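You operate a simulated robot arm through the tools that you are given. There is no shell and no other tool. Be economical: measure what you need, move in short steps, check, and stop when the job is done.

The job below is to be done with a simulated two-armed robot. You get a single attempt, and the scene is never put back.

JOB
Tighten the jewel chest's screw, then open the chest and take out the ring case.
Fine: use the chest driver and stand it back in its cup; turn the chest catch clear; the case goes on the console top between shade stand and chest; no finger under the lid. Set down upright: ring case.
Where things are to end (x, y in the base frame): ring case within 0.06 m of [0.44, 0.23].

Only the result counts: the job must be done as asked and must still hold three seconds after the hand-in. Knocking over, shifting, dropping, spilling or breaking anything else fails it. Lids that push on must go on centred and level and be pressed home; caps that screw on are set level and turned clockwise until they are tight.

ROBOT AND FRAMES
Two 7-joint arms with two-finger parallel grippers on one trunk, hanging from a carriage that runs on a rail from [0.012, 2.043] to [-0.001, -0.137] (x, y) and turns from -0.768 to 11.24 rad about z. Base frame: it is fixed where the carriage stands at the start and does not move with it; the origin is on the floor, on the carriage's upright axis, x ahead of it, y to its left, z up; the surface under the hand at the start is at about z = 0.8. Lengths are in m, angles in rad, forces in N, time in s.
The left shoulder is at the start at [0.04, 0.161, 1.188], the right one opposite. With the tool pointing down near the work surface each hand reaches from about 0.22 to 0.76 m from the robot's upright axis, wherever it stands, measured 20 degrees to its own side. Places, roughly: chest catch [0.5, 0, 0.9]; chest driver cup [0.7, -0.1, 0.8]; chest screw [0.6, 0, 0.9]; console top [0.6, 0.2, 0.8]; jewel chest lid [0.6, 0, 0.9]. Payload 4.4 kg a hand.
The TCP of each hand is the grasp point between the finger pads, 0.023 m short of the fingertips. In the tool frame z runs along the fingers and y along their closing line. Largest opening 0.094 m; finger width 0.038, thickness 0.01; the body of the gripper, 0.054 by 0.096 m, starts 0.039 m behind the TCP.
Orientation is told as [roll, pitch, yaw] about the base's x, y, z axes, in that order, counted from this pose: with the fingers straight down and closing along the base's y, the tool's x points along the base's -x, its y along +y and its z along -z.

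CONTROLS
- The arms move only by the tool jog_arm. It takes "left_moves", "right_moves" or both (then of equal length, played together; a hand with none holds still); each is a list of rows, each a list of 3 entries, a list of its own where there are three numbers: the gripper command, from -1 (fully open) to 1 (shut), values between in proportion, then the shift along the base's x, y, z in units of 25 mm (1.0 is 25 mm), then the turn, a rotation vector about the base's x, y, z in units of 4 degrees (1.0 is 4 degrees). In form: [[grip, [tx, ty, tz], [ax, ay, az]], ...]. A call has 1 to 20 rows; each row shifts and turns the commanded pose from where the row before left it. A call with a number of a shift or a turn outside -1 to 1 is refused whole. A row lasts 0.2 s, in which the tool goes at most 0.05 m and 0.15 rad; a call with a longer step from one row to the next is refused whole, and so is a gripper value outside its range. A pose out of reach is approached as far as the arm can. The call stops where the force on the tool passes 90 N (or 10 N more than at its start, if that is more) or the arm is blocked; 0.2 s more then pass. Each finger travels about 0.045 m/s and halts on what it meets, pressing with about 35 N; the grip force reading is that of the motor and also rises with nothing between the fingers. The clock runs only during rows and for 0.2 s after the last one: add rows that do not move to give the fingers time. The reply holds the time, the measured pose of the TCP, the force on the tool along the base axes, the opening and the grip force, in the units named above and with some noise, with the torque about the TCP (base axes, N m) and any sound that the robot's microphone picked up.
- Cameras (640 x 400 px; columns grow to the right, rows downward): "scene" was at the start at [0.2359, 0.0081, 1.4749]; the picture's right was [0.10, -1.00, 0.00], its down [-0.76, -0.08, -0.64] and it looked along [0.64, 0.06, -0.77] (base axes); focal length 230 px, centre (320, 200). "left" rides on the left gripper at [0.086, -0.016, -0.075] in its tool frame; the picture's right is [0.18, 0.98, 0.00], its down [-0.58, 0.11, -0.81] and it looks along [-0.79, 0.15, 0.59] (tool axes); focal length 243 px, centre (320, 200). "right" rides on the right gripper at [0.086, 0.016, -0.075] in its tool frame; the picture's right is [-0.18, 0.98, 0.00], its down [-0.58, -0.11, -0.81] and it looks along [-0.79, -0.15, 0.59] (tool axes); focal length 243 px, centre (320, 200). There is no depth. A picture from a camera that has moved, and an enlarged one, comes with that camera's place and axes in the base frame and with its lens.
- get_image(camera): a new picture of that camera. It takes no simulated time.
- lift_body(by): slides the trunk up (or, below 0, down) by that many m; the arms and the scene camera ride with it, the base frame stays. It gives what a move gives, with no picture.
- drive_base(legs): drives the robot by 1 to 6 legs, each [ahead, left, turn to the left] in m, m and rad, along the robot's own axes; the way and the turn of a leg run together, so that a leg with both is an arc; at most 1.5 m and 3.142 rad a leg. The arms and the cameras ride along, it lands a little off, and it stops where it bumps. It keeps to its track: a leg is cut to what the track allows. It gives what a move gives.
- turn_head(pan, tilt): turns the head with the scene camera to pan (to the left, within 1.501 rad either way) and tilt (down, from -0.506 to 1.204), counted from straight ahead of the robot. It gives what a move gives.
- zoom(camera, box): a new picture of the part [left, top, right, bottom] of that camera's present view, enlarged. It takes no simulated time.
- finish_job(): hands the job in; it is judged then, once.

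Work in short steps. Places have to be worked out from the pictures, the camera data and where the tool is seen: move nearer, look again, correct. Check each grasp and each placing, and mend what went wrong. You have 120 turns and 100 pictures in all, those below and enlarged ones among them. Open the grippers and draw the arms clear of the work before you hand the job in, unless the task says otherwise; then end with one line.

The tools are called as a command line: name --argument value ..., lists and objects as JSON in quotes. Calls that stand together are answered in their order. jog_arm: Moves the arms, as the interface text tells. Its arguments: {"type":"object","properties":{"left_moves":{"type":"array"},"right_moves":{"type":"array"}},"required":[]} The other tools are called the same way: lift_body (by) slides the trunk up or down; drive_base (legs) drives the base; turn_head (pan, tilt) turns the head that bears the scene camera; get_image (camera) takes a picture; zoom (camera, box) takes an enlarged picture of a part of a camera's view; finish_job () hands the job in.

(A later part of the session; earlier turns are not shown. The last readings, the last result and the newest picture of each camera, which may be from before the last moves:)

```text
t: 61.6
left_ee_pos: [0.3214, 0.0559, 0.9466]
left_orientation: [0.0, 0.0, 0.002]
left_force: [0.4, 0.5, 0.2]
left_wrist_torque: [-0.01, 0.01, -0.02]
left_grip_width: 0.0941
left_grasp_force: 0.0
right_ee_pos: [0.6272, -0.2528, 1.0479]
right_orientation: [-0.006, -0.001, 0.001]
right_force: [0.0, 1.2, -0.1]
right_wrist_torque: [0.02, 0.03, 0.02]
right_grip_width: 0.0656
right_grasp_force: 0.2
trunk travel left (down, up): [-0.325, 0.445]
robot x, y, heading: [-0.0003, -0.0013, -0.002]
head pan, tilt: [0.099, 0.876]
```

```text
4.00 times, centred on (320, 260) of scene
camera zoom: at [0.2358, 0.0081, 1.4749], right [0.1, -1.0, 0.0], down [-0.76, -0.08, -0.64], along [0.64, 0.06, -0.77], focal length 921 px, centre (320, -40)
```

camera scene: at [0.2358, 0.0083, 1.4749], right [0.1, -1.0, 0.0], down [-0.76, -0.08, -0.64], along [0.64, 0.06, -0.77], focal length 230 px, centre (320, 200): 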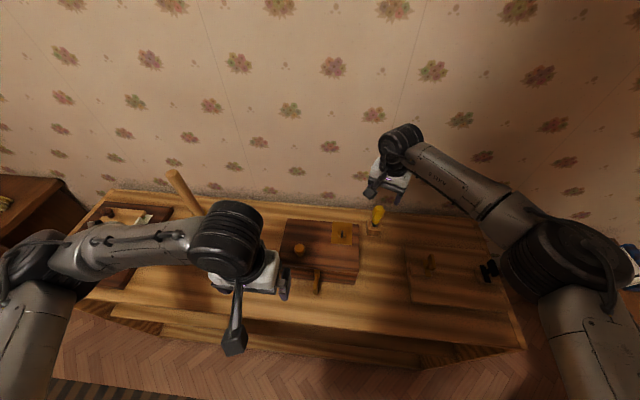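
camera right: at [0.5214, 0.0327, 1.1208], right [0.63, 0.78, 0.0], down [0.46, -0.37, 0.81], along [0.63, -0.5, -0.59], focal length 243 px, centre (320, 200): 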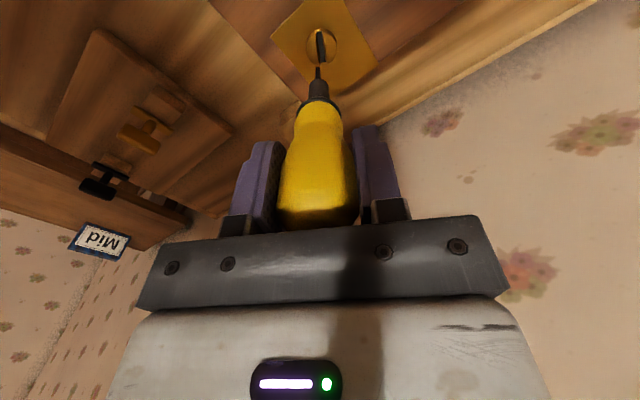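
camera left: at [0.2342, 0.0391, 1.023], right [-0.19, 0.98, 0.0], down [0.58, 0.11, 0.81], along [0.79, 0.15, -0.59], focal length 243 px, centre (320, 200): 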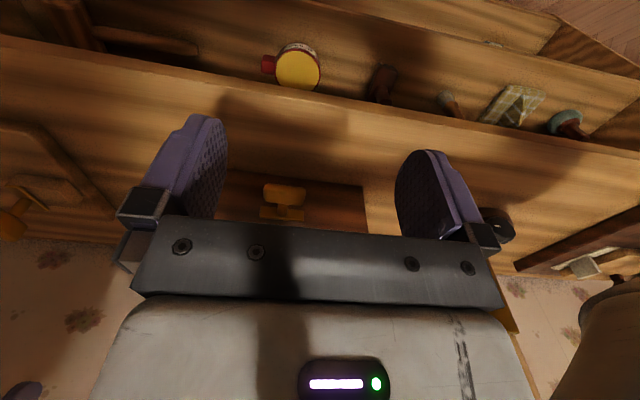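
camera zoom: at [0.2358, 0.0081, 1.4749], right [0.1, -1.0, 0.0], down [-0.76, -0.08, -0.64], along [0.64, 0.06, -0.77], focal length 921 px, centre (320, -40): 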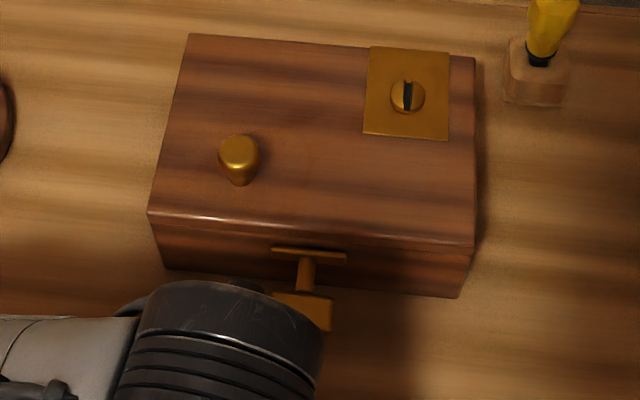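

The catch has turned to horizontal. I zoom to check that its plate is clear of the lid.

zoom --camera "scene" --box '[295, 260, 345, 300]'

zoom --camera "left" --box '[220, 160, 380, 240]'

```text
10.00 times, centred on (320, 280) of scene
camera zoom: at [0.2358, 0.0081, 1.4749], right [0.1, -1.0, 0.0], down [-0.76, -0.08, -0.64], along [0.64, 0.06, -0.77], focal length 2303 px, centre (320, -600)
```

zoom: 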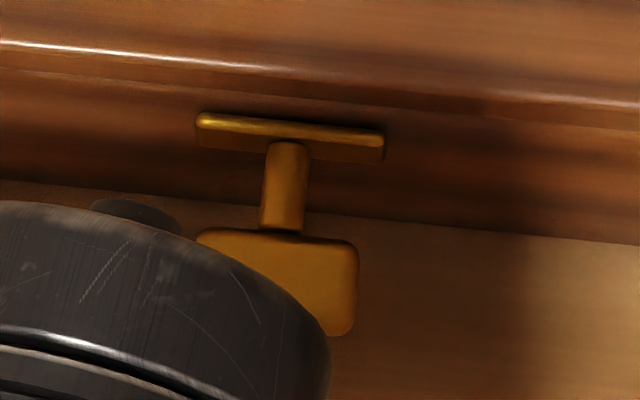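

```text
4.00 times, centred on (300, 200) of left
camera zoom: at [0.2342, 0.0391, 1.023], right [-0.19, 0.98, 0.0], down [0.58, 0.11, 0.81], along [0.79, 0.15, -0.59], focal length 970 px, centre (400, 200)
```

zoom: 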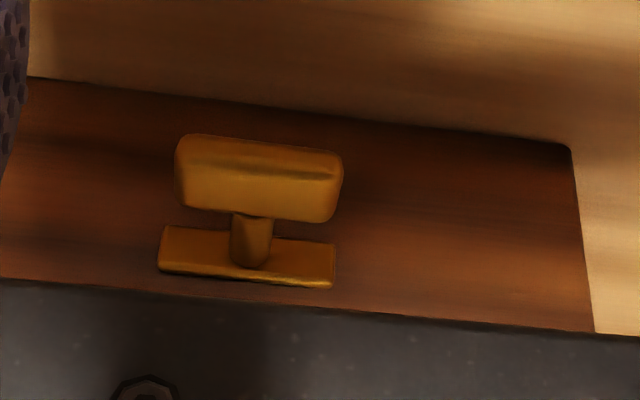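

The catch is clear of the seam. Knob triangulates to (0.525,0.088, cap z≈0.92). I bring the left hand above it, fingers open along y.

jog_arm --left_moves '[[-0.4, [0, 0, 1], [0, 0, 0]], [-0.4, [0.5, 0.2, 1], [0, 0, 0]], [-0.4, [1, 0.2, 0.2], [0, 0, 0]], [-0.4, [1, 0.2, 0], [0, 0, 0]], [-0.4, [1, 0.2, 0], [0, 0, 0]], [-0.4, [1, 0.2, 0], [0, 0, 0]], [-0.4, [1, 0.2, 0], [0, 0, 0]], [-0.4, [1, 0.1, 0], [0, 0, 0]], [-0.4, [1, 0, 0], [0, 0, 0]], [-0.4, [0.6, 0, 0], [0, 0, 0]], [-0.4, [0, 0, 0], [0, 0, 0]]]'

get_image --camera "left"

```text
t: 64.0
left_ee_pos: [0.5238, 0.0916, 1.0024]
left_orientation: [-0.005, -0.001, 0.002]
left_force: [-0.3, 0.4, 0.4]
left_wrist_torque: [-0.02, -0.04, -0.01]
left_grip_width: 0.0657
left_grasp_force: 0.1
right_ee_pos: [0.6277, -0.254, 1.0479]
right_orientation: [-0.007, 0.002, 0.001]
right_force: [1.1, 0.1, 0.3]
right_wrist_torque: [0.03, -0.01, 0.01]
right_grip_width: 0.0658
right_grasp_force: 0.0
trunk travel left (down, up): [-0.325, 0.445]
robot x, y, heading: [0.0018, 0.0012, -0.002]
head pan, tilt: [0.099, 0.876]
```

```text
34 pictures are left
camera left: at [0.437, 0.0748, 1.0785], right [-0.19, 0.98, 0.0], down [0.58, 0.11, 0.81], along [0.79, 0.15, -0.59], focal length 243 px, centre (320, 200)
```

left: 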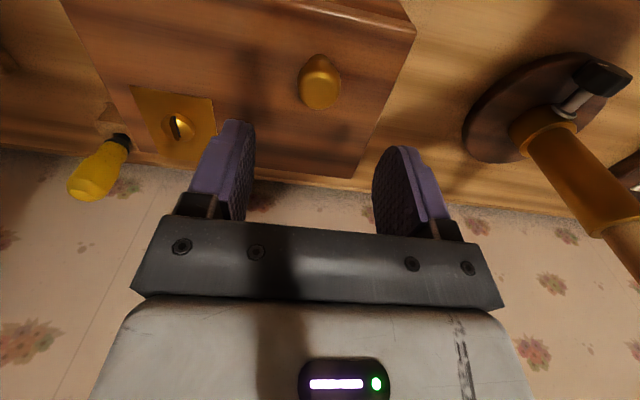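

Knob is right below (0.520,0.091). I descend to z≈0.928 and close on it.

jog_arm --left_moves '[[-0.4, [-0.1, 0, -1], [0, 0, 0]], [-0.4, [0, 0, -1], [0, 0, 0]], [-0.4, [0, 0, -0.9], [0, 0, 0]], [0, [0, 0, 0], [0, 0, 0]], [0.6, [0, 0, 0], [0, 0, 0]], [1, [0, 0, 0], [0, 0, 0]], [1, [0, 0, 0], [0, 0, 0]], [1, [0, 0, 0], [0, 0, 0]]]'

get_image --camera "left"

```text
t: 65.8
left_ee_pos: [0.5215, 0.091, 0.9278]
left_orientation: [-0.004, 0.002, 0.001]
left_force: [2.7, -5.3, -2.5]
left_wrist_torque: [-0.02, -0.02, 0.0]
left_grip_width: 0.0291
left_grasp_force: 45.2
right_ee_pos: [0.627, -0.2551, 1.0485]
right_orientation: [-0.006, -0.001, 0.0]
right_force: [0.4, -0.2, -0.3]
right_wrist_torque: [-0.03, -0.01, 0.0]
right_grip_width: 0.0659
right_grasp_force: 0.1
trunk travel left (down, up): [-0.325, 0.445]
robot x, y, heading: [-0.0016, -0.0024, -0.001]
head pan, tilt: [0.099, 0.876]
```

```text
33 pictures are left
camera left: at [0.4349, 0.0735, 1.0046], right [-0.18, 0.98, 0.0], down [0.58, 0.11, 0.81], along [0.79, 0.15, -0.59], focal length 243 px, centre (320, 200)
```

left: 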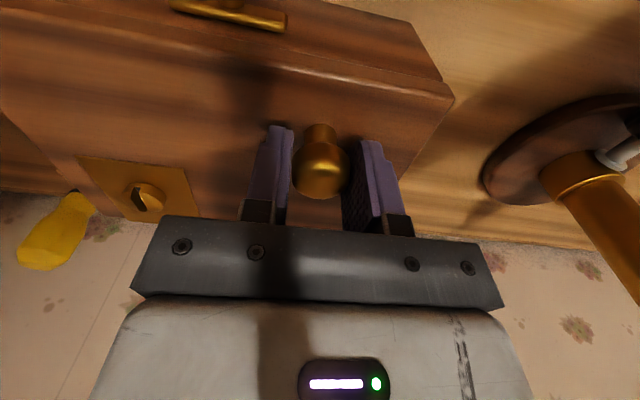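

Knob held at 29 mm. I lift along an arc about the back hinge (x≈0.63, z≈0.885), first ~15°, and read the forces.

jog_arm --left_moves '[[1, [0.1, 0, 0.3], [0, 0, 0]], [1, [0.1, 0, 0.3], [0, 0, 0]], [1, [0.15, 0, 0.3], [0, 0, 0]], [1, [0.17, 0, 0.25], [0, 0, 0]], [1, [0, 0, 0], [0, 0, 0]]]'

get_image --camera "scene"

```text
t: 67.0
left_ee_pos: [0.5354, 0.0907, 0.9575]
left_orientation: [0.0, 0.003, 0.003]
left_force: [8.7, -2.6, -22.2]
left_wrist_torque: [0.04, 1.13, 0.07]
left_grip_width: 0.0292
left_grasp_force: 44.9
right_ee_pos: [0.6284, -0.255, 1.0478]
right_orientation: [-0.007, 0.0, 0.001]
right_force: [0.3, -0.1, 0.7]
right_wrist_torque: [-0.02, -0.02, 0.0]
right_grip_width: 0.0657
right_grasp_force: 0.1
trunk travel left (down, up): [-0.325, 0.445]
robot x, y, heading: [0.0024, 0.0037, 0.004]
head pan, tilt: [0.099, 0.876]
```

```text
32 pictures are left
camera scene: at [0.2357, 0.0077, 1.4748], right [0.1, -1.0, 0.0], down [-0.76, -0.08, -0.64], along [0.64, 0.06, -0.77], focal length 230 px, centre (320, 200)
```

scene: 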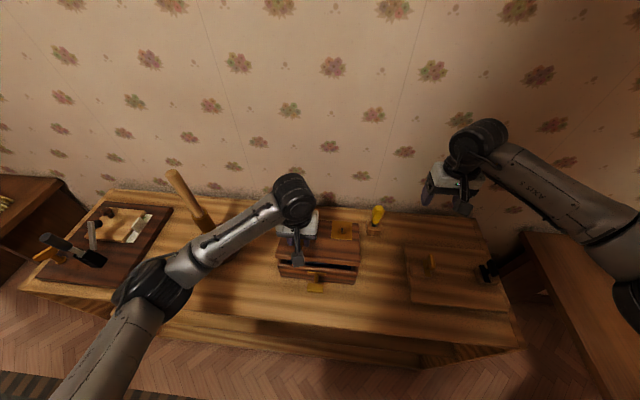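

The lid hinges at the back and follows. I carry on along the arc to ~45°, tilting the hand slightly with it.

jog_arm --left_moves '[[1, [0.22, 0, 0.24], [0, 0.2, 0]], [1, [0.21, 0, 0.23], [0, 0.2, 0]], [1, [0.22, 0, 0.22], [0, 0.2, 0]], [1, [0.21, 0, 0.21], [0, 0.2, 0]], [1, [0.26, 0, 0.18], [0, 0.2, 0]], [1, [0.27, 0, 0.16], [0, 0.2, 0]], [1, [0.27, 0, 0.15], [0, 0.2, 0]], [1, [0.27, 0, 0.14], [0, 0.2, 0]], [1, [0, 0, 0], [0, 0, 0]]]'

zoom --camera "scene" --box '[240, 170, 400, 300]'

```text
t: 69.0
left_ee_pos: [0.5824, 0.0897, 0.9963]
left_orientation: [-0.002, 0.113, -0.001]
left_force: [-19.6, -1.2, 15.3]
left_wrist_torque: [0.0, 1.04, 0.08]
left_grip_width: 0.0292
left_grasp_force: 44.3
right_ee_pos: [0.6257, -0.254, 1.0465]
right_orientation: [-0.006, 0.003, -0.001]
right_force: [-0.2, 0.0, -1.0]
right_wrist_torque: [-0.02, 0.02, -0.03]
right_grip_width: 0.0659
right_grasp_force: 0.1
trunk travel left (down, up): [-0.325, 0.445]
robot x, y, heading: [-0.0005, -0.0005, -0.007]
head pan, tilt: [0.099, 0.876]
```

```text
3.08 times, centred on (320, 235) of scene
camera zoom: at [0.2345, 0.0081, 1.4747], right [0.1, -1.0, 0.0], down [-0.77, -0.08, -0.64], along [0.64, 0.06, -0.77], focal length 708 px, centre (320, 92)
```

zoom: 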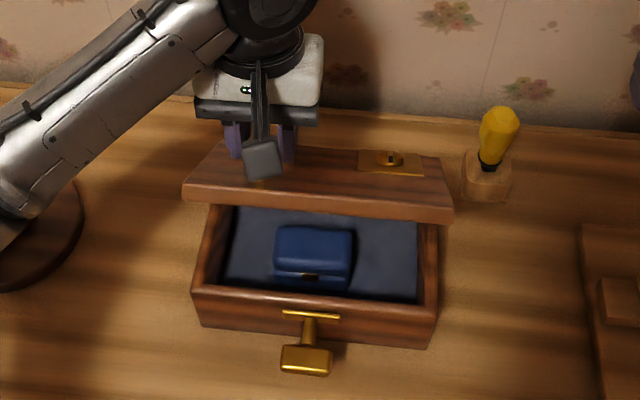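

The blue ring case is visible inside. I continue the arc to ~75° with slight outward bias.

jog_arm --left_moves '[[1, [0.28, 0, 0.18], [0, 0.2, 0]], [1, [0.3, 0, 0.12], [0, 0.2, 0]], [1, [0.3, 0, 0.09], [0, 0.2, 0]], [1, [0.3, 0, 0.06], [0, 0.2, 0]], [1, [0.31, 0, 0.03], [0, 0.2, 0]], [1, [0.31, 0, 0.01], [0, 0.2, 0]], [1, [0.31, 0, 0], [0, 0.2, 0]], [1, [0.31, 0, -0.02], [0, 0.2, 0]], [1, [0, 0, 0], [0, 0, 0]]]'

zoom --camera "scene" --box '[240, 170, 400, 300]'

```text
t: 71.0
left_ee_pos: [0.6416, 0.0897, 1.0097]
left_orientation: [0.0, 0.224, 0.003]
left_force: [-11.0, 3.9, 7.0]
left_wrist_torque: [0.09, 1.24, 0.14]
left_grip_width: 0.0294
left_grasp_force: 45.1
right_ee_pos: [0.6252, -0.2522, 1.0487]
right_orientation: [-0.004, 0.0, -0.001]
right_force: [0.7, -0.2, 0.0]
right_wrist_torque: [-0.02, 0.0, 0.01]
right_grip_width: 0.0658
right_grasp_force: 0.0
trunk travel left (down, up): [-0.325, 0.445]
robot x, y, heading: [-0.0025, 0.0018, -0.004]
head pan, tilt: [0.099, 0.876]
```

```text
3.08 times, centred on (320, 235) of scene
camera zoom: at [0.2349, 0.0087, 1.4747], right [0.1, -1.0, 0.0], down [-0.76, -0.08, -0.64], along [0.64, 0.06, -0.77], focal length 708 px, centre (320, 92)
```

zoom: 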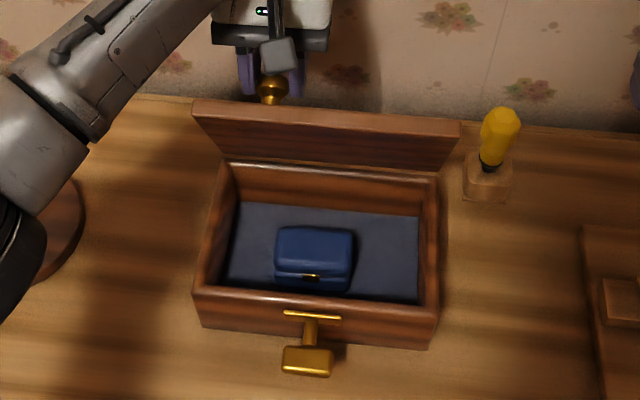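

Lid is at ~75°. I continue past vertical to ~100°, no further hand tilt.

jog_arm --left_moves '[[1, [0.3, 0, -0.04], [0, 0, 0]], [1, [0.3, 0, -0.06], [0, 0, 0]], [1, [0.3, 0, -0.08], [0, 0, 0]], [1, [0.3, 0, -0.1], [0, 0, 0]], [1, [0.27, 0, -0.1], [0, 0, 0]], [1, [0.25, 0, -0.12], [0, 0, 0]], [1, [0.22, 0, -0.12], [0, 0, 0]], [1, [0, 0, 0], [0, 0, 0]]]'

zoom --camera "scene" --box '[240, 150, 400, 280]'

```text
t: 72.8
left_ee_pos: [0.6918, 0.0883, 0.9933]
left_orientation: [0.001, 0.221, -0.001]
left_force: [-2.6, -1.9, 16.0]
left_wrist_torque: [0.08, 0.92, -0.02]
left_grip_width: 0.0292
left_grasp_force: 44.6
right_ee_pos: [0.6284, -0.2541, 1.0488]
right_orientation: [-0.004, -0.001, 0.0]
right_force: [0.0, 0.3, -0.4]
right_wrist_torque: [0.0, 0.0, 0.0]
right_grip_width: 0.0655
right_grasp_force: 0.0
trunk travel left (down, up): [-0.325, 0.445]
robot x, y, heading: [-0.0007, 0.0013, 0.004]
head pan, tilt: [0.099, 0.876]
```

```text
3.08 times, centred on (320, 215) of scene
camera zoom: at [0.2365, 0.0081, 1.4751], right [0.1, -1.0, 0.0], down [-0.76, -0.08, -0.64], along [0.64, 0.06, -0.77], focal length 708 px, centre (320, 154)
```

zoom: 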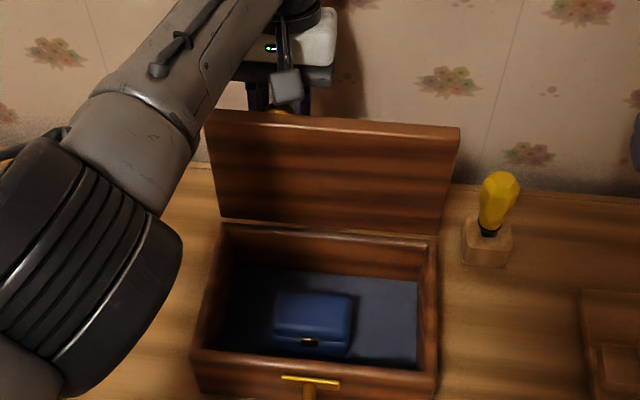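

Lid is past vertical. I go on another ~10° looking for a stop.

jog_arm --left_moves '[[1, [0.25, 0, -0.16], [0, 0, 0]], [1, [0.25, 0, -0.18], [0, 0, 0]], [1, [0.2, 0, -0.16], [0, 0, 0]], [1, [0, 0, 0], [0, 0, 0]]]'

```text
t: 73.8
left_ee_pos: [0.6966, 0.0891, 0.9916]
left_orientation: [-0.007, 0.215, -0.005]
left_force: [7.8, -24.3, 32.3]
left_wrist_torque: [-0.07, 0.92, 0.08]
left_grip_width: 0.0292
left_grasp_force: 45.4
left hand out of reach, approached as far as the arm can: row 1, 2, 3
right_ee_pos: [0.6313, -0.2578, 1.0515]
right_orientation: [-0.01, -0.005, 0.001]
right_force: [-0.1, -0.3, 0.0]
right_wrist_torque: [0.05, 0.02, 0.02]
right_grip_width: 0.0658
right_grasp_force: 0.1
trunk travel left (down, up): [-0.325, 0.445]
robot x, y, heading: [0.0001, -0.0011, 0.002]
head pan, tilt: [0.099, 0.876]
```

That's the reach limit, with the lid at ~100°, past vertical. I undo the strain, then open the fingers slowly and see whether the lid stays.

jog_arm --left_moves '[[1, [-0.5, 0, 0.42], [0, 0, 0]], [0.4, [0, 0, 0], [0, 0, 0]], [0, [0, 0, 0], [0, 0, 0]], [-0.5, [0, 0, 0], [0, 0, 0]], [-0.5, [0, 0, 0], [0, 0, 0]], [-0.5, [0, 0, 0], [0, 0, 0]]]'

zoom --camera "scene" --box '[240, 150, 400, 280]'

```text
t: 75.2
left_ee_pos: [0.6889, 0.0934, 0.9948]
left_orientation: [0.001, 0.225, 0.001]
left_force: [-0.4, -0.1, -0.1]
left_wrist_torque: [0.01, 0.03, -0.01]
left_grip_width: 0.0706
left_grasp_force: 0.0
left hand out of reach, approached as far as the arm can: row 1
right_ee_pos: [0.6279, -0.2539, 1.0477]
right_orientation: [-0.006, 0.001, 0.0]
right_force: [0.0, -0.5, 1.2]
right_wrist_torque: [0.02, 0.01, 0.02]
right_grip_width: 0.066
right_grasp_force: 0.1
trunk travel left (down, up): [-0.325, 0.445]
robot x, y, heading: [-0.002, 0.0027, -0.005]
head pan, tilt: [0.099, 0.876]
```

```text
3.08 times, centred on (320, 215) of scene
camera zoom: at [0.2359, 0.008, 1.4749], right [0.1, -1.0, 0.0], down [-0.76, -0.08, -0.64], along [0.64, 0.06, -0.77], focal length 708 px, centre (320, 154)
```

zoom: 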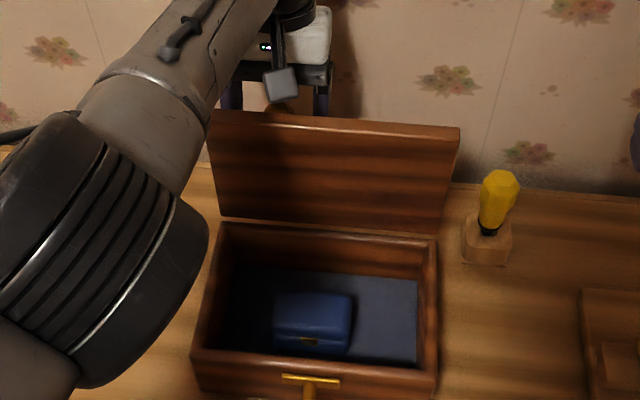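

The lid stays open by itself. I raise the left hand clear and bring it back over the chest front, levelling it.

jog_arm --left_moves '[[-0.5, [0, 0, 0.7], [0, 0, 0]], [-0.5, [0, 0, 1], [0, 0, 0]], [-0.5, [0, 0, 1], [0, 0, 0]], [-0.5, [0, 0, 1], [0, 0, 0]], [-0.5, [0, 0, 1], [0, 0, 0]], [-0.5, [0, 0, 1], [0, -0.6, 0]], [-0.5, [-1, 0, 0.5], [0, -0.6, 0]], [-0.5, [-1, 0, 0], [0, -0.6, 0]], [-0.5, [-1, 0, 0], [0, -0.7, 0]], [-0.5, [-1, 0, 0], [0, -0.7, 0]], [-0.5, [-1, 0, 0], [0, 0, 0]], [-0.5, [-1, 0, 0], [0, 0, 0]], [-0.5, [-1, 0, 0], [0, 0, 0]], [-0.5, [-1, 0, 0], [0, 0, 0]]]'

get_image --camera "left"

zoom --camera "scene" --box '[240, 170, 400, 300]'

```text
t: 78.2
left_ee_pos: [0.5183, 0.0955, 1.1369]
left_orientation: [0.0, 0.0, 0.001]
left_force: [0.6, -0.3, 0.3]
left_wrist_torque: [-0.01, 0.02, 0.01]
left_grip_width: 0.0705
left_grasp_force: 0.0
left hand out of reach, approached as far as the arm can: row 6, 7, 8
right_ee_pos: [0.6277, -0.2537, 1.0473]
right_orientation: [-0.003, 0.0, 0.0]
right_force: [-0.7, 0.6, 0.5]
right_wrist_torque: [0.04, 0.02, 0.03]
right_grip_width: 0.0659
right_grasp_force: 0.0
trunk travel left (down, up): [-0.325, 0.445]
robot x, y, heading: [-0.0022, 0.0011, 0.002]
head pan, tilt: [0.099, 0.876]
```

```text
27 pictures are left
camera left: at [0.4304, 0.0784, 1.2129], right [-0.19, 0.98, 0.0], down [0.58, 0.11, 0.81], along [0.79, 0.15, -0.59], focal length 243 px, centre (320, 200)
```

left: 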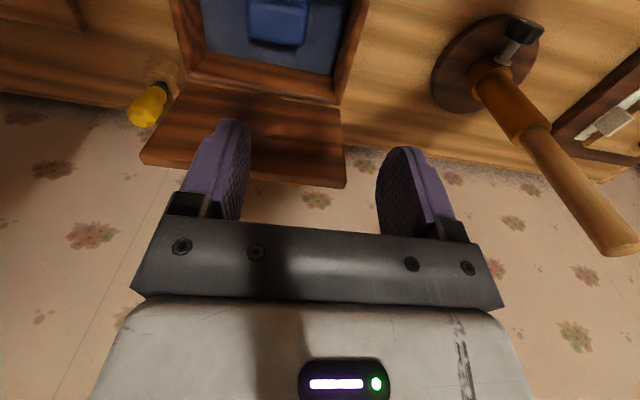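

```text
3.08 times, centred on (320, 235) of scene
camera zoom: at [0.2357, 0.008, 1.4748], right [0.1, -1.0, 0.0], down [-0.76, -0.08, -0.64], along [0.64, 0.06, -0.77], focal length 708 px, centre (320, 92)
```

zoom: 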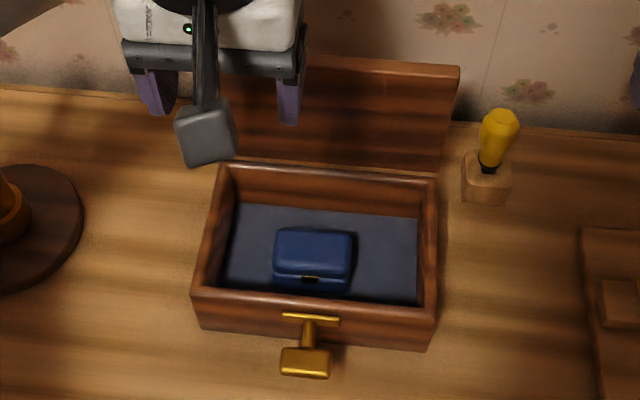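

Lid stays up at ~95°. The case is about (0.55,0.044), roughly 75 mm in y by 50 mm in x. I lower the open left hand for a closer look.

jog_arm --left_moves '[[-1, [-0.2, -0.4, -0.9], [0, 0, 0]], [-1, [-0.2, -0.4, -0.9], [0, 0, 0]], [-1, [-0.2, -0.4, -0.9], [0, 0, 0]], [-1, [-0.1, -0.4, -0.9], [0, 0, 0]], [-1, [0, -0.4, -0.9], [0, 0, 0]], [-1, [0, 0, -0.9], [0, 0, 0]], [-1, [0, 0, 0], [0, 0, 0]]]'

get_image --camera "left"

```text
t: 79.8
left_ee_pos: [0.5029, 0.0437, 1.0047]
left_orientation: [0.0, 0.001, 0.002]
left_force: [-0.1, 0.6, -0.1]
left_wrist_torque: [-0.02, -0.01, 0.03]
left_grip_width: 0.0939
left_grasp_force: 0.0
right_ee_pos: [0.6274, -0.2529, 1.0489]
right_orientation: [-0.006, 0.001, 0.0]
right_force: [0.2, 0.7, 0.8]
right_wrist_torque: [0.02, 0.01, 0.02]
right_grip_width: 0.0661
right_grasp_force: 0.0
trunk travel left (down, up): [-0.325, 0.445]
robot x, y, heading: [-0.0017, -0.0027, -0.001]
head pan, tilt: [0.099, 0.876]
```

```text
25 pictures are left
camera left: at [0.4157, 0.027, 1.08], right [-0.19, 0.98, 0.0], down [0.58, 0.11, 0.81], along [0.79, 0.15, -0.59], focal length 243 px, centre (320, 200)
```

left: 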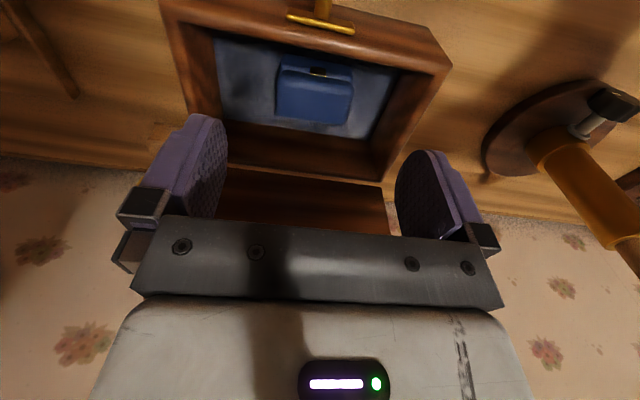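

I zoom in on the case from here for its edges.

zoom --camera "left" --box '[200, 0, 440, 150]'

zoom --camera "scene" --box '[280, 210, 360, 270]'

```text
2.67 times, centred on (320, 75) of left
camera zoom: at [0.4157, 0.027, 1.08], right [-0.19, 0.98, 0.0], down [0.58, 0.11, 0.81], along [0.79, 0.15, -0.59], focal length 647 px, centre (320, 533)
```

zoom: 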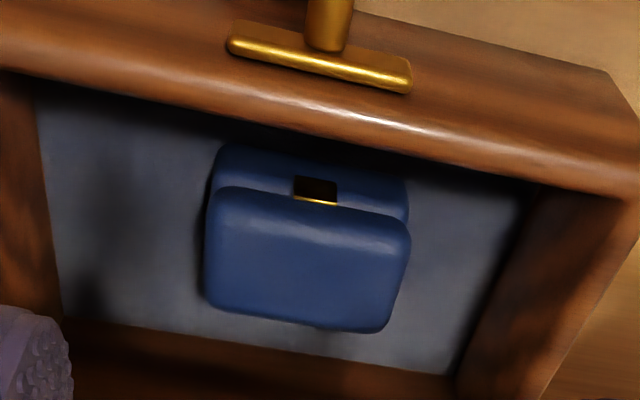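

```text
6.67 times, centred on (320, 240) of scene
camera zoom: at [0.236, 0.0081, 1.4749], right [0.1, -1.0, 0.0], down [-0.76, -0.08, -0.64], along [0.64, 0.06, -0.77], focal length 1535 px, centre (320, -67)
```

zoom: 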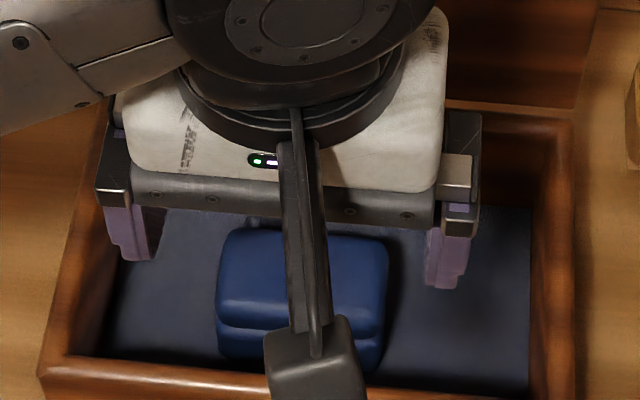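

Case centre about (0.554,0.0455), top z≈0.855. I move above it and descend part-way, then check.

jog_arm --left_moves '[[-1, [0.7, 0.03, 0], [0, 0, 0]], [-1, [0.7, 0.03, 0], [0, 0, 0]], [-1, [0.65, 0, 0], [0, 0, 0]], [-1, [0, 0, -1], [0, 0, 0]], [-1, [0, 0, -1], [0, 0, 0]], [-1, [0, 0, -1], [0, 0, 0]], [-1, [0, 0, -0.8], [0, 0, 0]], [-1, [0, 0, 0], [0, 0, 0]]]'

get_image --camera "left"

zoom --camera "scene" --box '[280, 210, 360, 270]'

```text
t: 81.6
left_ee_pos: [0.5535, 0.0452, 0.9081]
left_orientation: [-0.001, -0.001, 0.002]
left_force: [0.1, 0.0, -0.1]
left_wrist_torque: [0.02, -0.01, -0.02]
left_grip_width: 0.094
left_grasp_force: 0.1
right_ee_pos: [0.6267, -0.2536, 1.0472]
right_orientation: [-0.006, 0.0, -0.001]
right_force: [0.2, 0.0, 0.0]
right_wrist_torque: [0.01, 0.05, 0.01]
right_grip_width: 0.066
right_grasp_force: 0.2
trunk travel left (down, up): [-0.325, 0.445]
robot x, y, heading: [-0.0001, 0.0045, 0.001]
head pan, tilt: [0.099, 0.876]
```

```text
22 pictures are left
camera left: at [0.4666, 0.0295, 0.9846], right [-0.19, 0.98, 0.0], down [0.58, 0.11, 0.81], along [0.79, 0.15, -0.59], focal length 243 px, centre (320, 200)
```

left: 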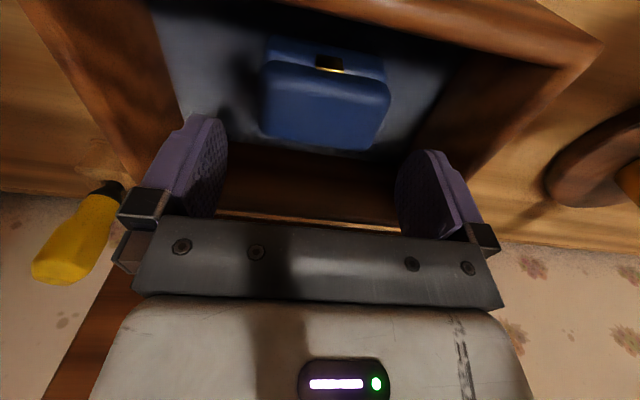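

```text
6.67 times, centred on (320, 240) of scene
camera zoom: at [0.236, 0.0081, 1.4749], right [0.1, -1.0, 0.0], down [-0.76, -0.08, -0.64], along [0.64, 0.06, -0.77], focal length 1535 px, centre (320, -67)
```

zoom: 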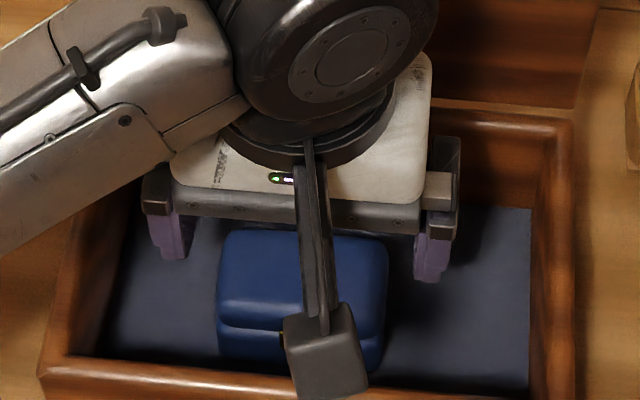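

Case centre refined to (0.549,0.048). I nudge and descend to z≈0.845, then close gently.

jog_arm --left_moves '[[-1, [-0.16, 0.1, -0.6], [0, 0, 0]], [-1, [0, 0, -0.7], [0, 0, 0]], [-1, [0, 0, -0.7], [0, 0, 0]], [-1, [0, 0, -0.5], [0, 0, 0]], [-1, [0, 0, 0], [0, 0, 0]]]'

get_image --camera "left"

```text
t: 82.8
left_ee_pos: [0.5488, 0.0486, 0.8432]
left_orientation: [0.0, 0.0, 0.002]
left_force: [-0.3, 0.9, -0.4]
left_wrist_torque: [-0.01, 0.02, -0.03]
left_grip_width: 0.0939
left_grasp_force: 0.3
right_ee_pos: [0.6266, -0.2538, 1.0481]
right_orientation: [-0.004, -0.002, 0.0]
right_force: [0.0, -0.6, -0.3]
right_wrist_torque: [-0.01, 0.0, 0.04]
right_grip_width: 0.0658
right_grasp_force: 0.0
trunk travel left (down, up): [-0.325, 0.445]
robot x, y, heading: [0.001, 0.0016, 0.003]
head pan, tilt: [0.099, 0.876]
```

```text
20 pictures are left
camera left: at [0.4629, 0.0323, 0.9204], right [-0.19, 0.98, 0.0], down [0.58, 0.11, 0.81], along [0.79, 0.15, -0.59], focal length 243 px, centre (320, 200)
```

left: 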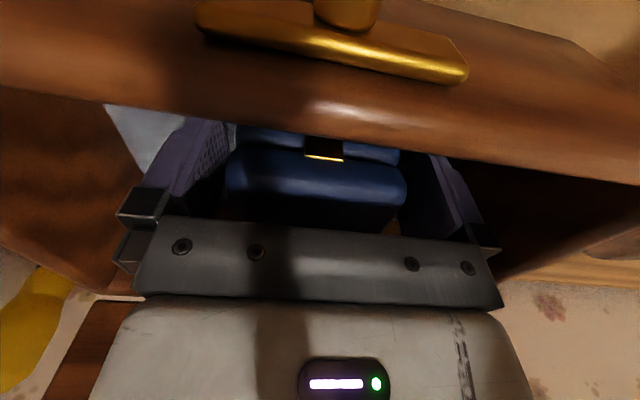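

Fingers straddle the case without contact. I close.

jog_arm --left_moves '[[-0.7, [0, 0, 0], [0, 0, 0]], [-0.4, [0, 0, 0], [0, 0, 0]], [0, [0, 0, 0], [0, 0, 0]], [0.5, [0, 0, 0], [0, 0, 0]], [0.5, [0, 0, 0], [0, 0, 0]]]'

```text
t: 84.0
left_ee_pos: [0.5505, 0.0496, 0.8452]
left_orientation: [0.001, -0.001, 0.001]
left_force: [-0.3, 0.2, -0.2]
left_wrist_torque: [-0.02, -0.01, 0.01]
left_grip_width: 0.0745
left_grasp_force: 34.6
right_ee_pos: [0.6278, -0.2544, 1.0479]
right_orientation: [-0.006, 0.0, 0.002]
right_force: [0.1, 0.4, -0.2]
right_wrist_torque: [0.01, 0.01, 0.02]
right_grip_width: 0.0657
right_grasp_force: 0.0
trunk travel left (down, up): [-0.325, 0.445]
robot x, y, heading: [0.0001, -0.0022, -0.003]
head pan, tilt: [0.099, 0.876]
```

Held at 74.5 mm. I lift straight up 120 mm and check.

jog_arm --left_moves '[[0.5, [0, 0, 0.5], [0, 0, 0]], [0.5, [0, 0, 0.9], [0, 0, 0]], [0.5, [0, 0, 0.9], [0, 0, 0]], [0.5, [0, 0, 0.9], [0, 0, 0]], [0.5, [0, 0, 0.9], [0, 0, 0]], [0.5, [0, 0, 0.9], [0, 0, 0]], [0.5, [0, 0, 0], [0, 0, 0]]]'

get_image --camera "left"

get_image --camera "scene"

```text
t: 85.6
left_ee_pos: [0.5482, 0.0484, 0.9705]
left_orientation: [-0.002, 0.0, 0.001]
left_force: [-0.4, -0.2, -0.1]
left_wrist_torque: [-0.01, 0.04, -0.02]
left_grip_width: 0.0235
left_grasp_force: 0.2
right_ee_pos: [0.6273, -0.253, 1.0479]
right_orientation: [-0.005, -0.001, 0.0]
right_force: [0.6, 0.6, 0.0]
right_wrist_torque: [-0.01, -0.01, -0.02]
right_grip_width: 0.0658
right_grasp_force: 0.0
trunk travel left (down, up): [-0.325, 0.445]
robot x, y, heading: [-0.0009, 0.001, -0.006]
head pan, tilt: [0.099, 0.876]
```

```text
19 pictures are left
camera left: at [0.4612, 0.0319, 1.0469], right [-0.19, 0.98, 0.0], down [0.58, 0.11, 0.81], along [0.79, 0.15, -0.59], focal length 243 px, centre (320, 200)
```

left: 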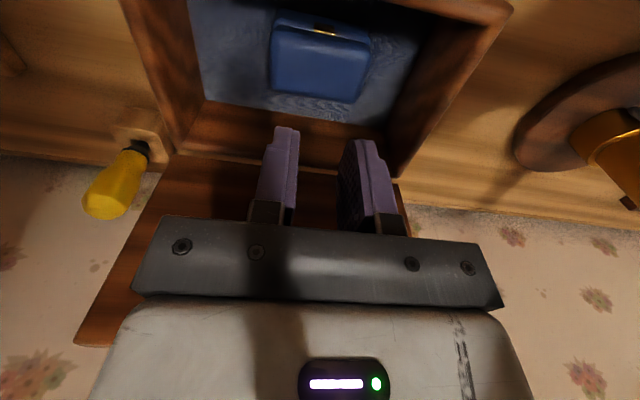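

```text
18 pictures are left
camera scene: at [0.2357, 0.008, 1.4748], right [0.1, -1.0, 0.0], down [-0.76, -0.08, -0.64], along [0.64, 0.06, -0.77], focal length 230 px, centre (320, 200)
```

scene: 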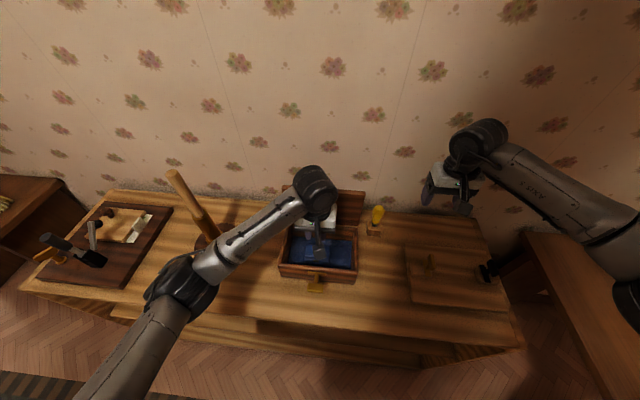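

The fingers slipped off the top of the case; it is still upright in place. I'll go deeper this time: open, descend, and feel for the chest floor.

jog_arm --left_moves '[[-1, [0, 0, 0], [0, 0, 0]], [-1, [0, 0, 0], [0, 0, 0]], [-1, [0, 0, 0], [0, 0, 0]], [-1, [0, 0, 0], [0, 0, 0]], [-1, [0, 0, -1], [0, 0, 0]], [-1, [0, 0, -1], [0, 0, 0]], [-1, [0, 0, -1], [0, 0, 0]], [-1, [0, 0, -1], [0, 0, 0]], [-1, [0, 0, -1], [0, 0, 0]], [-1, [0, 0, -0.3], [0, 0, 0]], [-1, [0, 0, -0.2], [0, 0, 0]], [-1, [0, 0, -0.1], [0, 0, 0]], [-1, [0, 0, 0], [0, 0, 0]]]'

```text
t: 88.4
left_ee_pos: [0.5463, 0.048, 0.8349]
left_orientation: [0.0, -0.001, 0.001]
left_force: [-32.6, 1.6, 75.5]
left_wrist_torque: [3.49, 1.7, 2.19]
left_grip_width: 0.0939
left_grasp_force: 0.1
right_ee_pos: [0.6271, -0.2523, 1.0485]
right_orientation: [-0.003, 0.0, 0.001]
right_force: [0.3, 0.0, -0.2]
right_wrist_torque: [-0.04, -0.02, 0.01]
right_grip_width: 0.0658
right_grasp_force: 0.1
trunk travel left (down, up): [-0.325, 0.445]
robot x, y, heading: [0.001, -0.0021, -0.002]
head pan, tilt: [0.099, 0.876]
```

Contact, on the +y finger side, at z≈0.835. I lift 4 mm and look before closing.

jog_arm --left_moves '[[-1, [0, 0, 0.2], [0, 0, 0]], [-1, [0, 0, 0], [0, 0, 0]]]'

zoom --camera "left" --box '[100, 60, 500, 260]'

zoom --camera "scene" --box '[270, 210, 370, 290]'

```text
t: 89.0
left_ee_pos: [0.5474, 0.0487, 0.8353]
left_orientation: [0.0, -0.001, 0.0]
left_force: [-20.3, -1.3, 41.1]
left_wrist_torque: [2.09, 0.43, 1.17]
left_grip_width: 0.0932
left_grasp_force: 0.1
right_ee_pos: [0.6271, -0.2536, 1.0469]
right_orientation: [-0.005, 0.0, -0.001]
right_force: [0.3, -0.3, -0.3]
right_wrist_torque: [0.01, 0.01, 0.01]
right_grip_width: 0.066
right_grasp_force: 0.1
trunk travel left (down, up): [-0.325, 0.445]
robot x, y, heading: [0.0006, -0.0006, -0.001]
head pan, tilt: [0.099, 0.876]
```

```text
1.60 times, centred on (300, 160) of left
camera zoom: at [0.4597, 0.0319, 0.9111], right [-0.18, 0.98, 0.0], down [0.58, 0.11, 0.81], along [0.79, 0.15, -0.59], focal length 388 px, centre (352, 264)
```

zoom: 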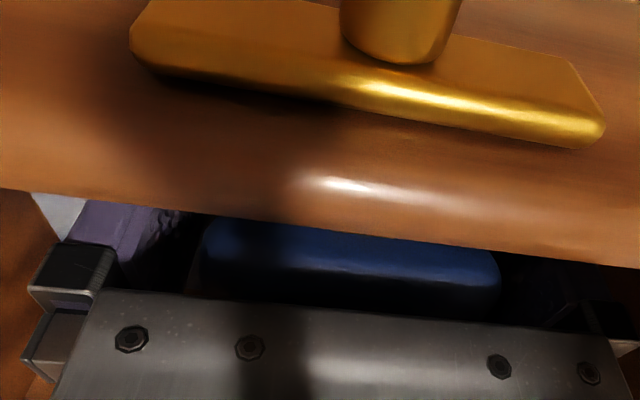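

```text
5.00 times, centred on (320, 250) of scene
camera zoom: at [0.2354, 0.0083, 1.4745], right [0.1, -1.0, 0.0], down [-0.76, -0.08, -0.64], along [0.64, 0.06, -0.77], focal length 1151 px, centre (320, -50)
```

zoom: 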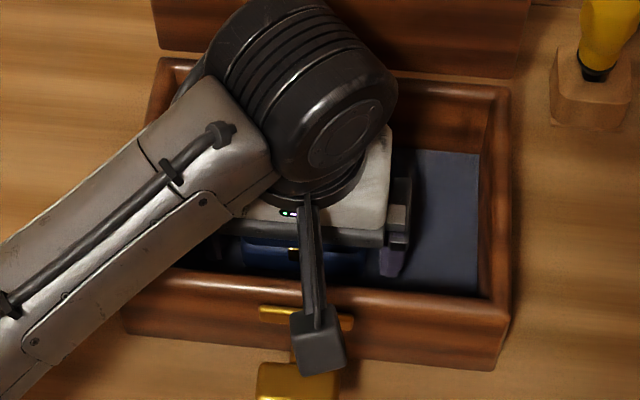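

The views fit a lower case top (~0.835) lying further back (x≈0.565), so the pads only caught its front edge. I rise a bit, shift +14 mm in x, lower to just above the floor and close fully.

jog_arm --left_moves '[[-1, [0, 0, 0.5], [0, 0, 0]], [-1, [0.28, 0, 0], [0, 0, 0]], [-1, [0.28, 0, 0], [0, 0, 0]], [-1, [0, 0, -0.2], [0, 0, 0]], [-1, [0, 0, -0.1], [0, 0, 0]], [-1, [0, 0, 0], [0, 0, 0]]]'

```text
t: 90.4
left_ee_pos: [0.5622, 0.0492, 0.8391]
left_orientation: [0.0, 0.0, 0.003]
left_force: [0.5, 0.7, 0.3]
left_wrist_torque: [0.02, 0.02, 0.01]
left_grip_width: 0.0937
left_grasp_force: 0.1
right_ee_pos: [0.6276, -0.2537, 1.047]
right_orientation: [-0.006, 0.0, -0.002]
right_force: [-0.8, 0.0, 0.3]
right_wrist_torque: [-0.01, 0.02, 0.03]
right_grip_width: 0.0659
right_grasp_force: 0.1
trunk travel left (down, up): [-0.325, 0.445]
robot x, y, heading: [0.0001, -0.002, 0.002]
head pan, tilt: [0.099, 0.876]
```

Free at 0.839; I feel a few mm lower.

jog_arm --left_moves '[[-1, [0, 0, -0.12], [0, 0, 0]], [-1, [0, 0, -0.12], [0, 0, 0]], [-1, [0, 0, 0], [0, 0, 0]]]'

```text
t: 91.2
left_ee_pos: [0.5612, 0.0488, 0.8354]
left_orientation: [-0.003, -0.002, 0.002]
left_force: [-2.2, -0.7, 4.8]
left_wrist_torque: [0.27, 0.1, 0.15]
left_grip_width: 0.0939
left_grasp_force: 0.1
right_ee_pos: [0.6282, -0.2527, 1.048]
right_orientation: [-0.005, 0.001, 0.001]
right_force: [1.0, 0.7, -0.3]
right_wrist_torque: [-0.02, -0.05, -0.01]
right_grip_width: 0.0656
right_grasp_force: 0.0
trunk travel left (down, up): [-0.325, 0.445]
robot x, y, heading: [-0.0012, -0.0004, -0.005]
head pan, tilt: [0.099, 0.876]
```

Just touching (5 N). I close fully here and lift 15 mm slowly, checking the grip width.

jog_arm --left_moves '[[-0.7, [0, 0, 0.05], [0, 0, 0]], [0, [0, 0, 0], [0, 0, 0]], [1, [0, 0, 0], [0, 0, 0]], [1, [0, 0, 0], [0, 0, 0]], [1, [0, 0, 0], [0, 0, 0]], [1, [0, 0, 0.15], [0, 0, 0]], [1, [0, 0, 0.15], [0, 0, 0]], [1, [0, 0, 0.15], [0, 0, 0]], [1, [0, 0, 0.15], [0, 0, 0]], [1, [0, 0, 0], [0, 0, 0]]]'

get_image --camera "left"

```text
t: 93.4
left_ee_pos: [0.5628, 0.0485, 0.8504]
left_orientation: [-0.001, -0.001, 0.001]
left_force: [0.0, 0.5, -0.7]
left_wrist_torque: [0.02, 0.0, -0.05]
left_grip_width: 0.0743
left_grasp_force: 35.4
right_ee_pos: [0.6281, -0.2552, 1.0477]
right_orientation: [-0.006, 0.0, 0.0]
right_force: [0.2, 0.2, 0.6]
right_wrist_torque: [-0.01, 0.0, -0.01]
right_grip_width: 0.0658
right_grasp_force: 0.1
trunk travel left (down, up): [-0.325, 0.445]
robot x, y, heading: [0.0025, 0.0011, 0.002]
head pan, tilt: [0.099, 0.876]
```

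```text
15 pictures are left
camera left: at [0.4754, 0.0319, 0.9267], right [-0.19, 0.98, 0.0], down [0.58, 0.11, 0.81], along [0.79, 0.15, -0.59], focal length 243 px, centre (320, 200)
```

left: 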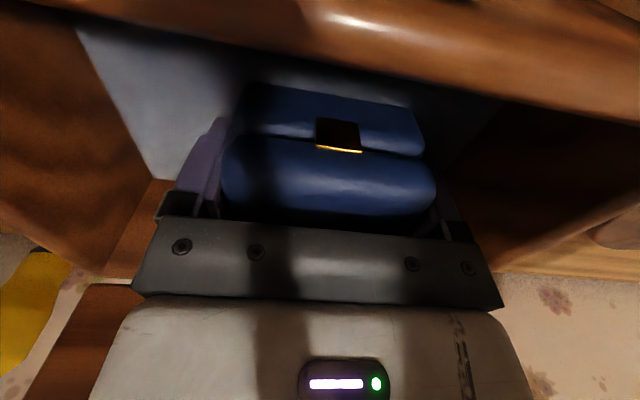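

Grip holds at 74 mm with the case well between the pads. I lift further and check the width.

jog_arm --left_moves '[[1, [0, 0, 0.3], [0, 0, 0]], [1, [0, 0, 0.4], [0, 0, 0]], [1, [0, 0, 0.5], [0, 0, 0]], [1, [0, 0, 0.5], [0, 0, 0]], [1, [0, 0, 0.5], [0, 0, 0]], [1, [0, 0, 0.5], [0, 0, 0]], [1, [0, 0, 0.5], [0, 0, 0]], [1, [0, 0, 0.5], [0, 0, 0]], [1, [0, 0, 0], [0, 0, 0]]]'

get_image --camera "left"

```text
t: 95.4
left_ee_pos: [0.5625, 0.0473, 0.9435]
left_orientation: [-0.001, 0.0, 0.002]
left_force: [0.1, 0.4, -0.9]
left_wrist_torque: [-0.01, 0.02, -0.01]
left_grip_width: 0.0746
left_grasp_force: 35.2
right_ee_pos: [0.6279, -0.2545, 1.0472]
right_orientation: [-0.007, 0.0, 0.001]
right_force: [-0.1, 0.5, 0.2]
right_wrist_torque: [0.02, 0.05, 0.02]
right_grip_width: 0.0658
right_grasp_force: 0.1
trunk travel left (down, up): [-0.325, 0.445]
robot x, y, heading: [-0.0023, 0.0019, 0.0]
head pan, tilt: [0.099, 0.876]
```

```text
14 pictures are left
camera left: at [0.4741, 0.032, 1.0193], right [-0.19, 0.98, 0.0], down [0.58, 0.11, 0.81], along [0.79, 0.15, -0.59], focal length 243 px, centre (320, 200)
```

left: 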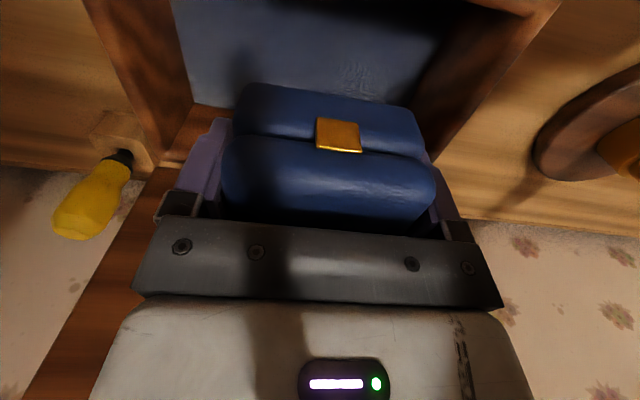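

The case is securely held and level. I raise a little and carry it to (0.44,0.23).

jog_arm --left_moves '[[1, [0, 0, 0.8], [0, 0, 0]], [1, [-0.5, 0, 0.6], [0, 0, 0]], [1, [-0.6, 0.5, 0], [0, 0, 0]], [1, [-0.7, 0.8, 0], [0, 0, 0]], [1, [-0.7, 0.8, 0], [0, 0, 0]], [1, [-0.7, 0.8, 0], [0, 0, 0]], [1, [-0.7, 0.8, 0], [0, 0, 0]], [1, [-0.6, 0.8, 0], [0, 0, 0]], [1, [-0.4, 0.8, 0], [0, 0, 0]], [1, [0, 0.8, 0], [0, 0, 0]], [1, [0, 0.8, 0], [0, 0, 0]], [1, [0, 0.4, 0], [0, 0, 0]], [1, [0, 0, 0], [0, 0, 0]]]'

get_image --camera "scene"

```text
t: 98.2
left_ee_pos: [0.4398, 0.2311, 0.9775]
left_orientation: [-0.002, 0.0, 0.001]
left_force: [-0.4, 1.1, 0.4]
left_wrist_torque: [-0.02, -0.03, 0.0]
left_grip_width: 0.0745
left_grasp_force: 34.8
right_ee_pos: [0.6266, -0.2534, 1.0467]
right_orientation: [-0.006, 0.0, 0.001]
right_force: [-0.7, 0.3, 0.2]
right_wrist_torque: [-0.01, -0.01, 0.02]
right_grip_width: 0.0654
right_grasp_force: 0.1
trunk travel left (down, up): [-0.325, 0.445]
robot x, y, heading: [0.0005, -0.0005, 0.0]
head pan, tilt: [0.099, 0.876]
```

```text
13 pictures are left
camera scene: at [0.2358, 0.008, 1.4749], right [0.1, -1.0, 0.0], down [-0.76, -0.08, -0.64], along [0.64, 0.06, -0.77], focal length 230 px, centre (320, 200)
```

scene: 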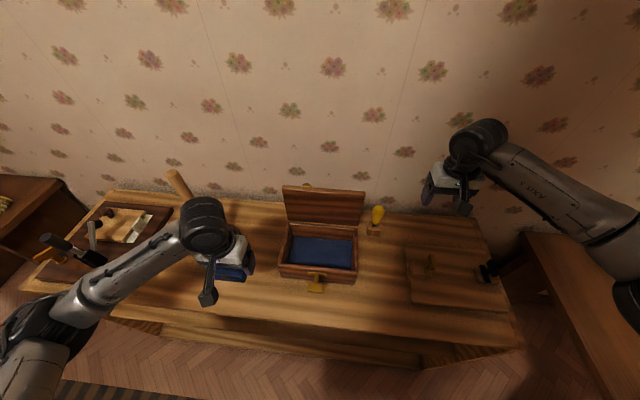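

Above the target with free console below. I lower to ~0.85 and then feel down.

jog_arm --left_moves '[[1, [0, 0, -1], [0, 0, 0]], [1, [0, 0, -1], [0, 0, 0]], [1, [0, 0, -1], [0, 0, 0]], [1, [0, 0, -1], [0, 0, 0]], [1, [0, 0, -0.6], [0, 0, 0]], [1, [0, 0, -0.2], [0, 0, 0]], [1, [0, 0, -0.2], [0, 0, 0]], [1, [0, 0, 0], [0, 0, 0]]]'

get_image --camera "left"

```text
t: 100.0
left_ee_pos: [0.4378, 0.2313, 0.854]
left_orientation: [0.001, 0.0, 0.002]
left_force: [-1.0, -0.5, -1.2]
left_wrist_torque: [0.0, -0.02, 0.01]
left_grip_width: 0.0747
left_grasp_force: 35.2
right_ee_pos: [0.6276, -0.2538, 1.0458]
right_orientation: [-0.005, -0.001, -0.002]
right_force: [-0.3, 0.5, 0.1]
right_wrist_torque: [-0.04, 0.01, 0.01]
right_grip_width: 0.066
right_grasp_force: 0.1
trunk travel left (down, up): [-0.325, 0.445]
robot x, y, heading: [0.0037, 0.0033, 0.002]
head pan, tilt: [0.099, 0.876]
```

```text
12 pictures are left
camera left: at [0.3512, 0.2149, 0.9305], right [-0.19, 0.98, 0.0], down [0.58, 0.11, 0.81], along [0.79, 0.15, -0.59], focal length 243 px, centre (320, 200)
```

left: 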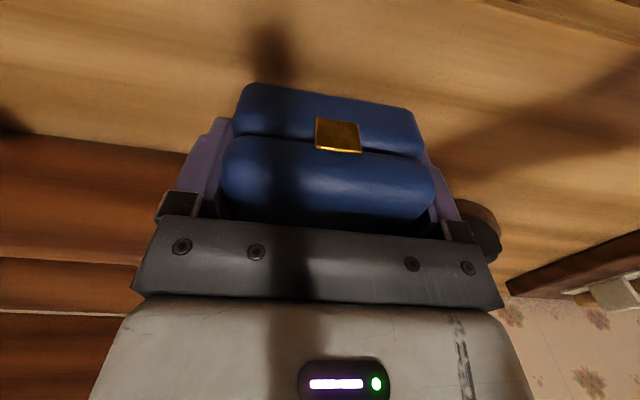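

Still in the air; I keep lowering in small steps until contact.

jog_arm --left_moves '[[1, [0, 0, -0.3], [0, 0, 0]], [1, [0, 0, -0.3], [0, 0, 0]], [1, [0, 0, -0.2], [0, 0, 0]], [1, [0, 0, 0], [0, 0, 0]]]'

```text
t: 101.0
left_ee_pos: [0.4405, 0.2301, 0.8334]
left_orientation: [-0.002, 0.0, 0.001]
left_force: [0.1, 0.1, -1.4]
left_wrist_torque: [0.0, -0.02, -0.01]
left_grip_width: 0.0745
left_grasp_force: 34.4
right_ee_pos: [0.6268, -0.2531, 1.0479]
right_orientation: [-0.007, 0.0, 0.0]
right_force: [-0.5, 0.5, -0.4]
right_wrist_torque: [-0.02, -0.04, 0.0]
right_grip_width: 0.066
right_grasp_force: 0.1
trunk travel left (down, up): [-0.325, 0.445]
robot x, y, heading: [-0.0021, -0.003, 0.001]
head pan, tilt: [0.099, 0.876]
```

No contact yet; continuing in 2.5 mm steps.

jog_arm --left_moves '[[1, [0, 0, -0.1], [0, 0, 0]], [1, [0, 0, -0.1], [0, 0, 0]], [1, [0, 0, -0.1], [0, 0, 0]], [1, [0, 0, 0], [0, 0, 0]]]'

```text
t: 102.0
left_ee_pos: [0.4396, 0.2307, 0.8248]
left_orientation: [0.0, 0.0, 0.0]
left_force: [0.7, -0.2, 0.1]
left_wrist_torque: [0.0, 0.02, -0.02]
left_grip_width: 0.074
left_grasp_force: 34.6
right_ee_pos: [0.6274, -0.2539, 1.0484]
right_orientation: [-0.004, -0.001, -0.001]
right_force: [1.3, -0.7, -0.2]
right_wrist_torque: [0.02, -0.02, 0.0]
right_grip_width: 0.0658
right_grasp_force: 0.1
trunk travel left (down, up): [-0.325, 0.445]
robot x, y, heading: [-0.0008, -0.0004, -0.001]
head pan, tilt: [0.099, 0.876]
```

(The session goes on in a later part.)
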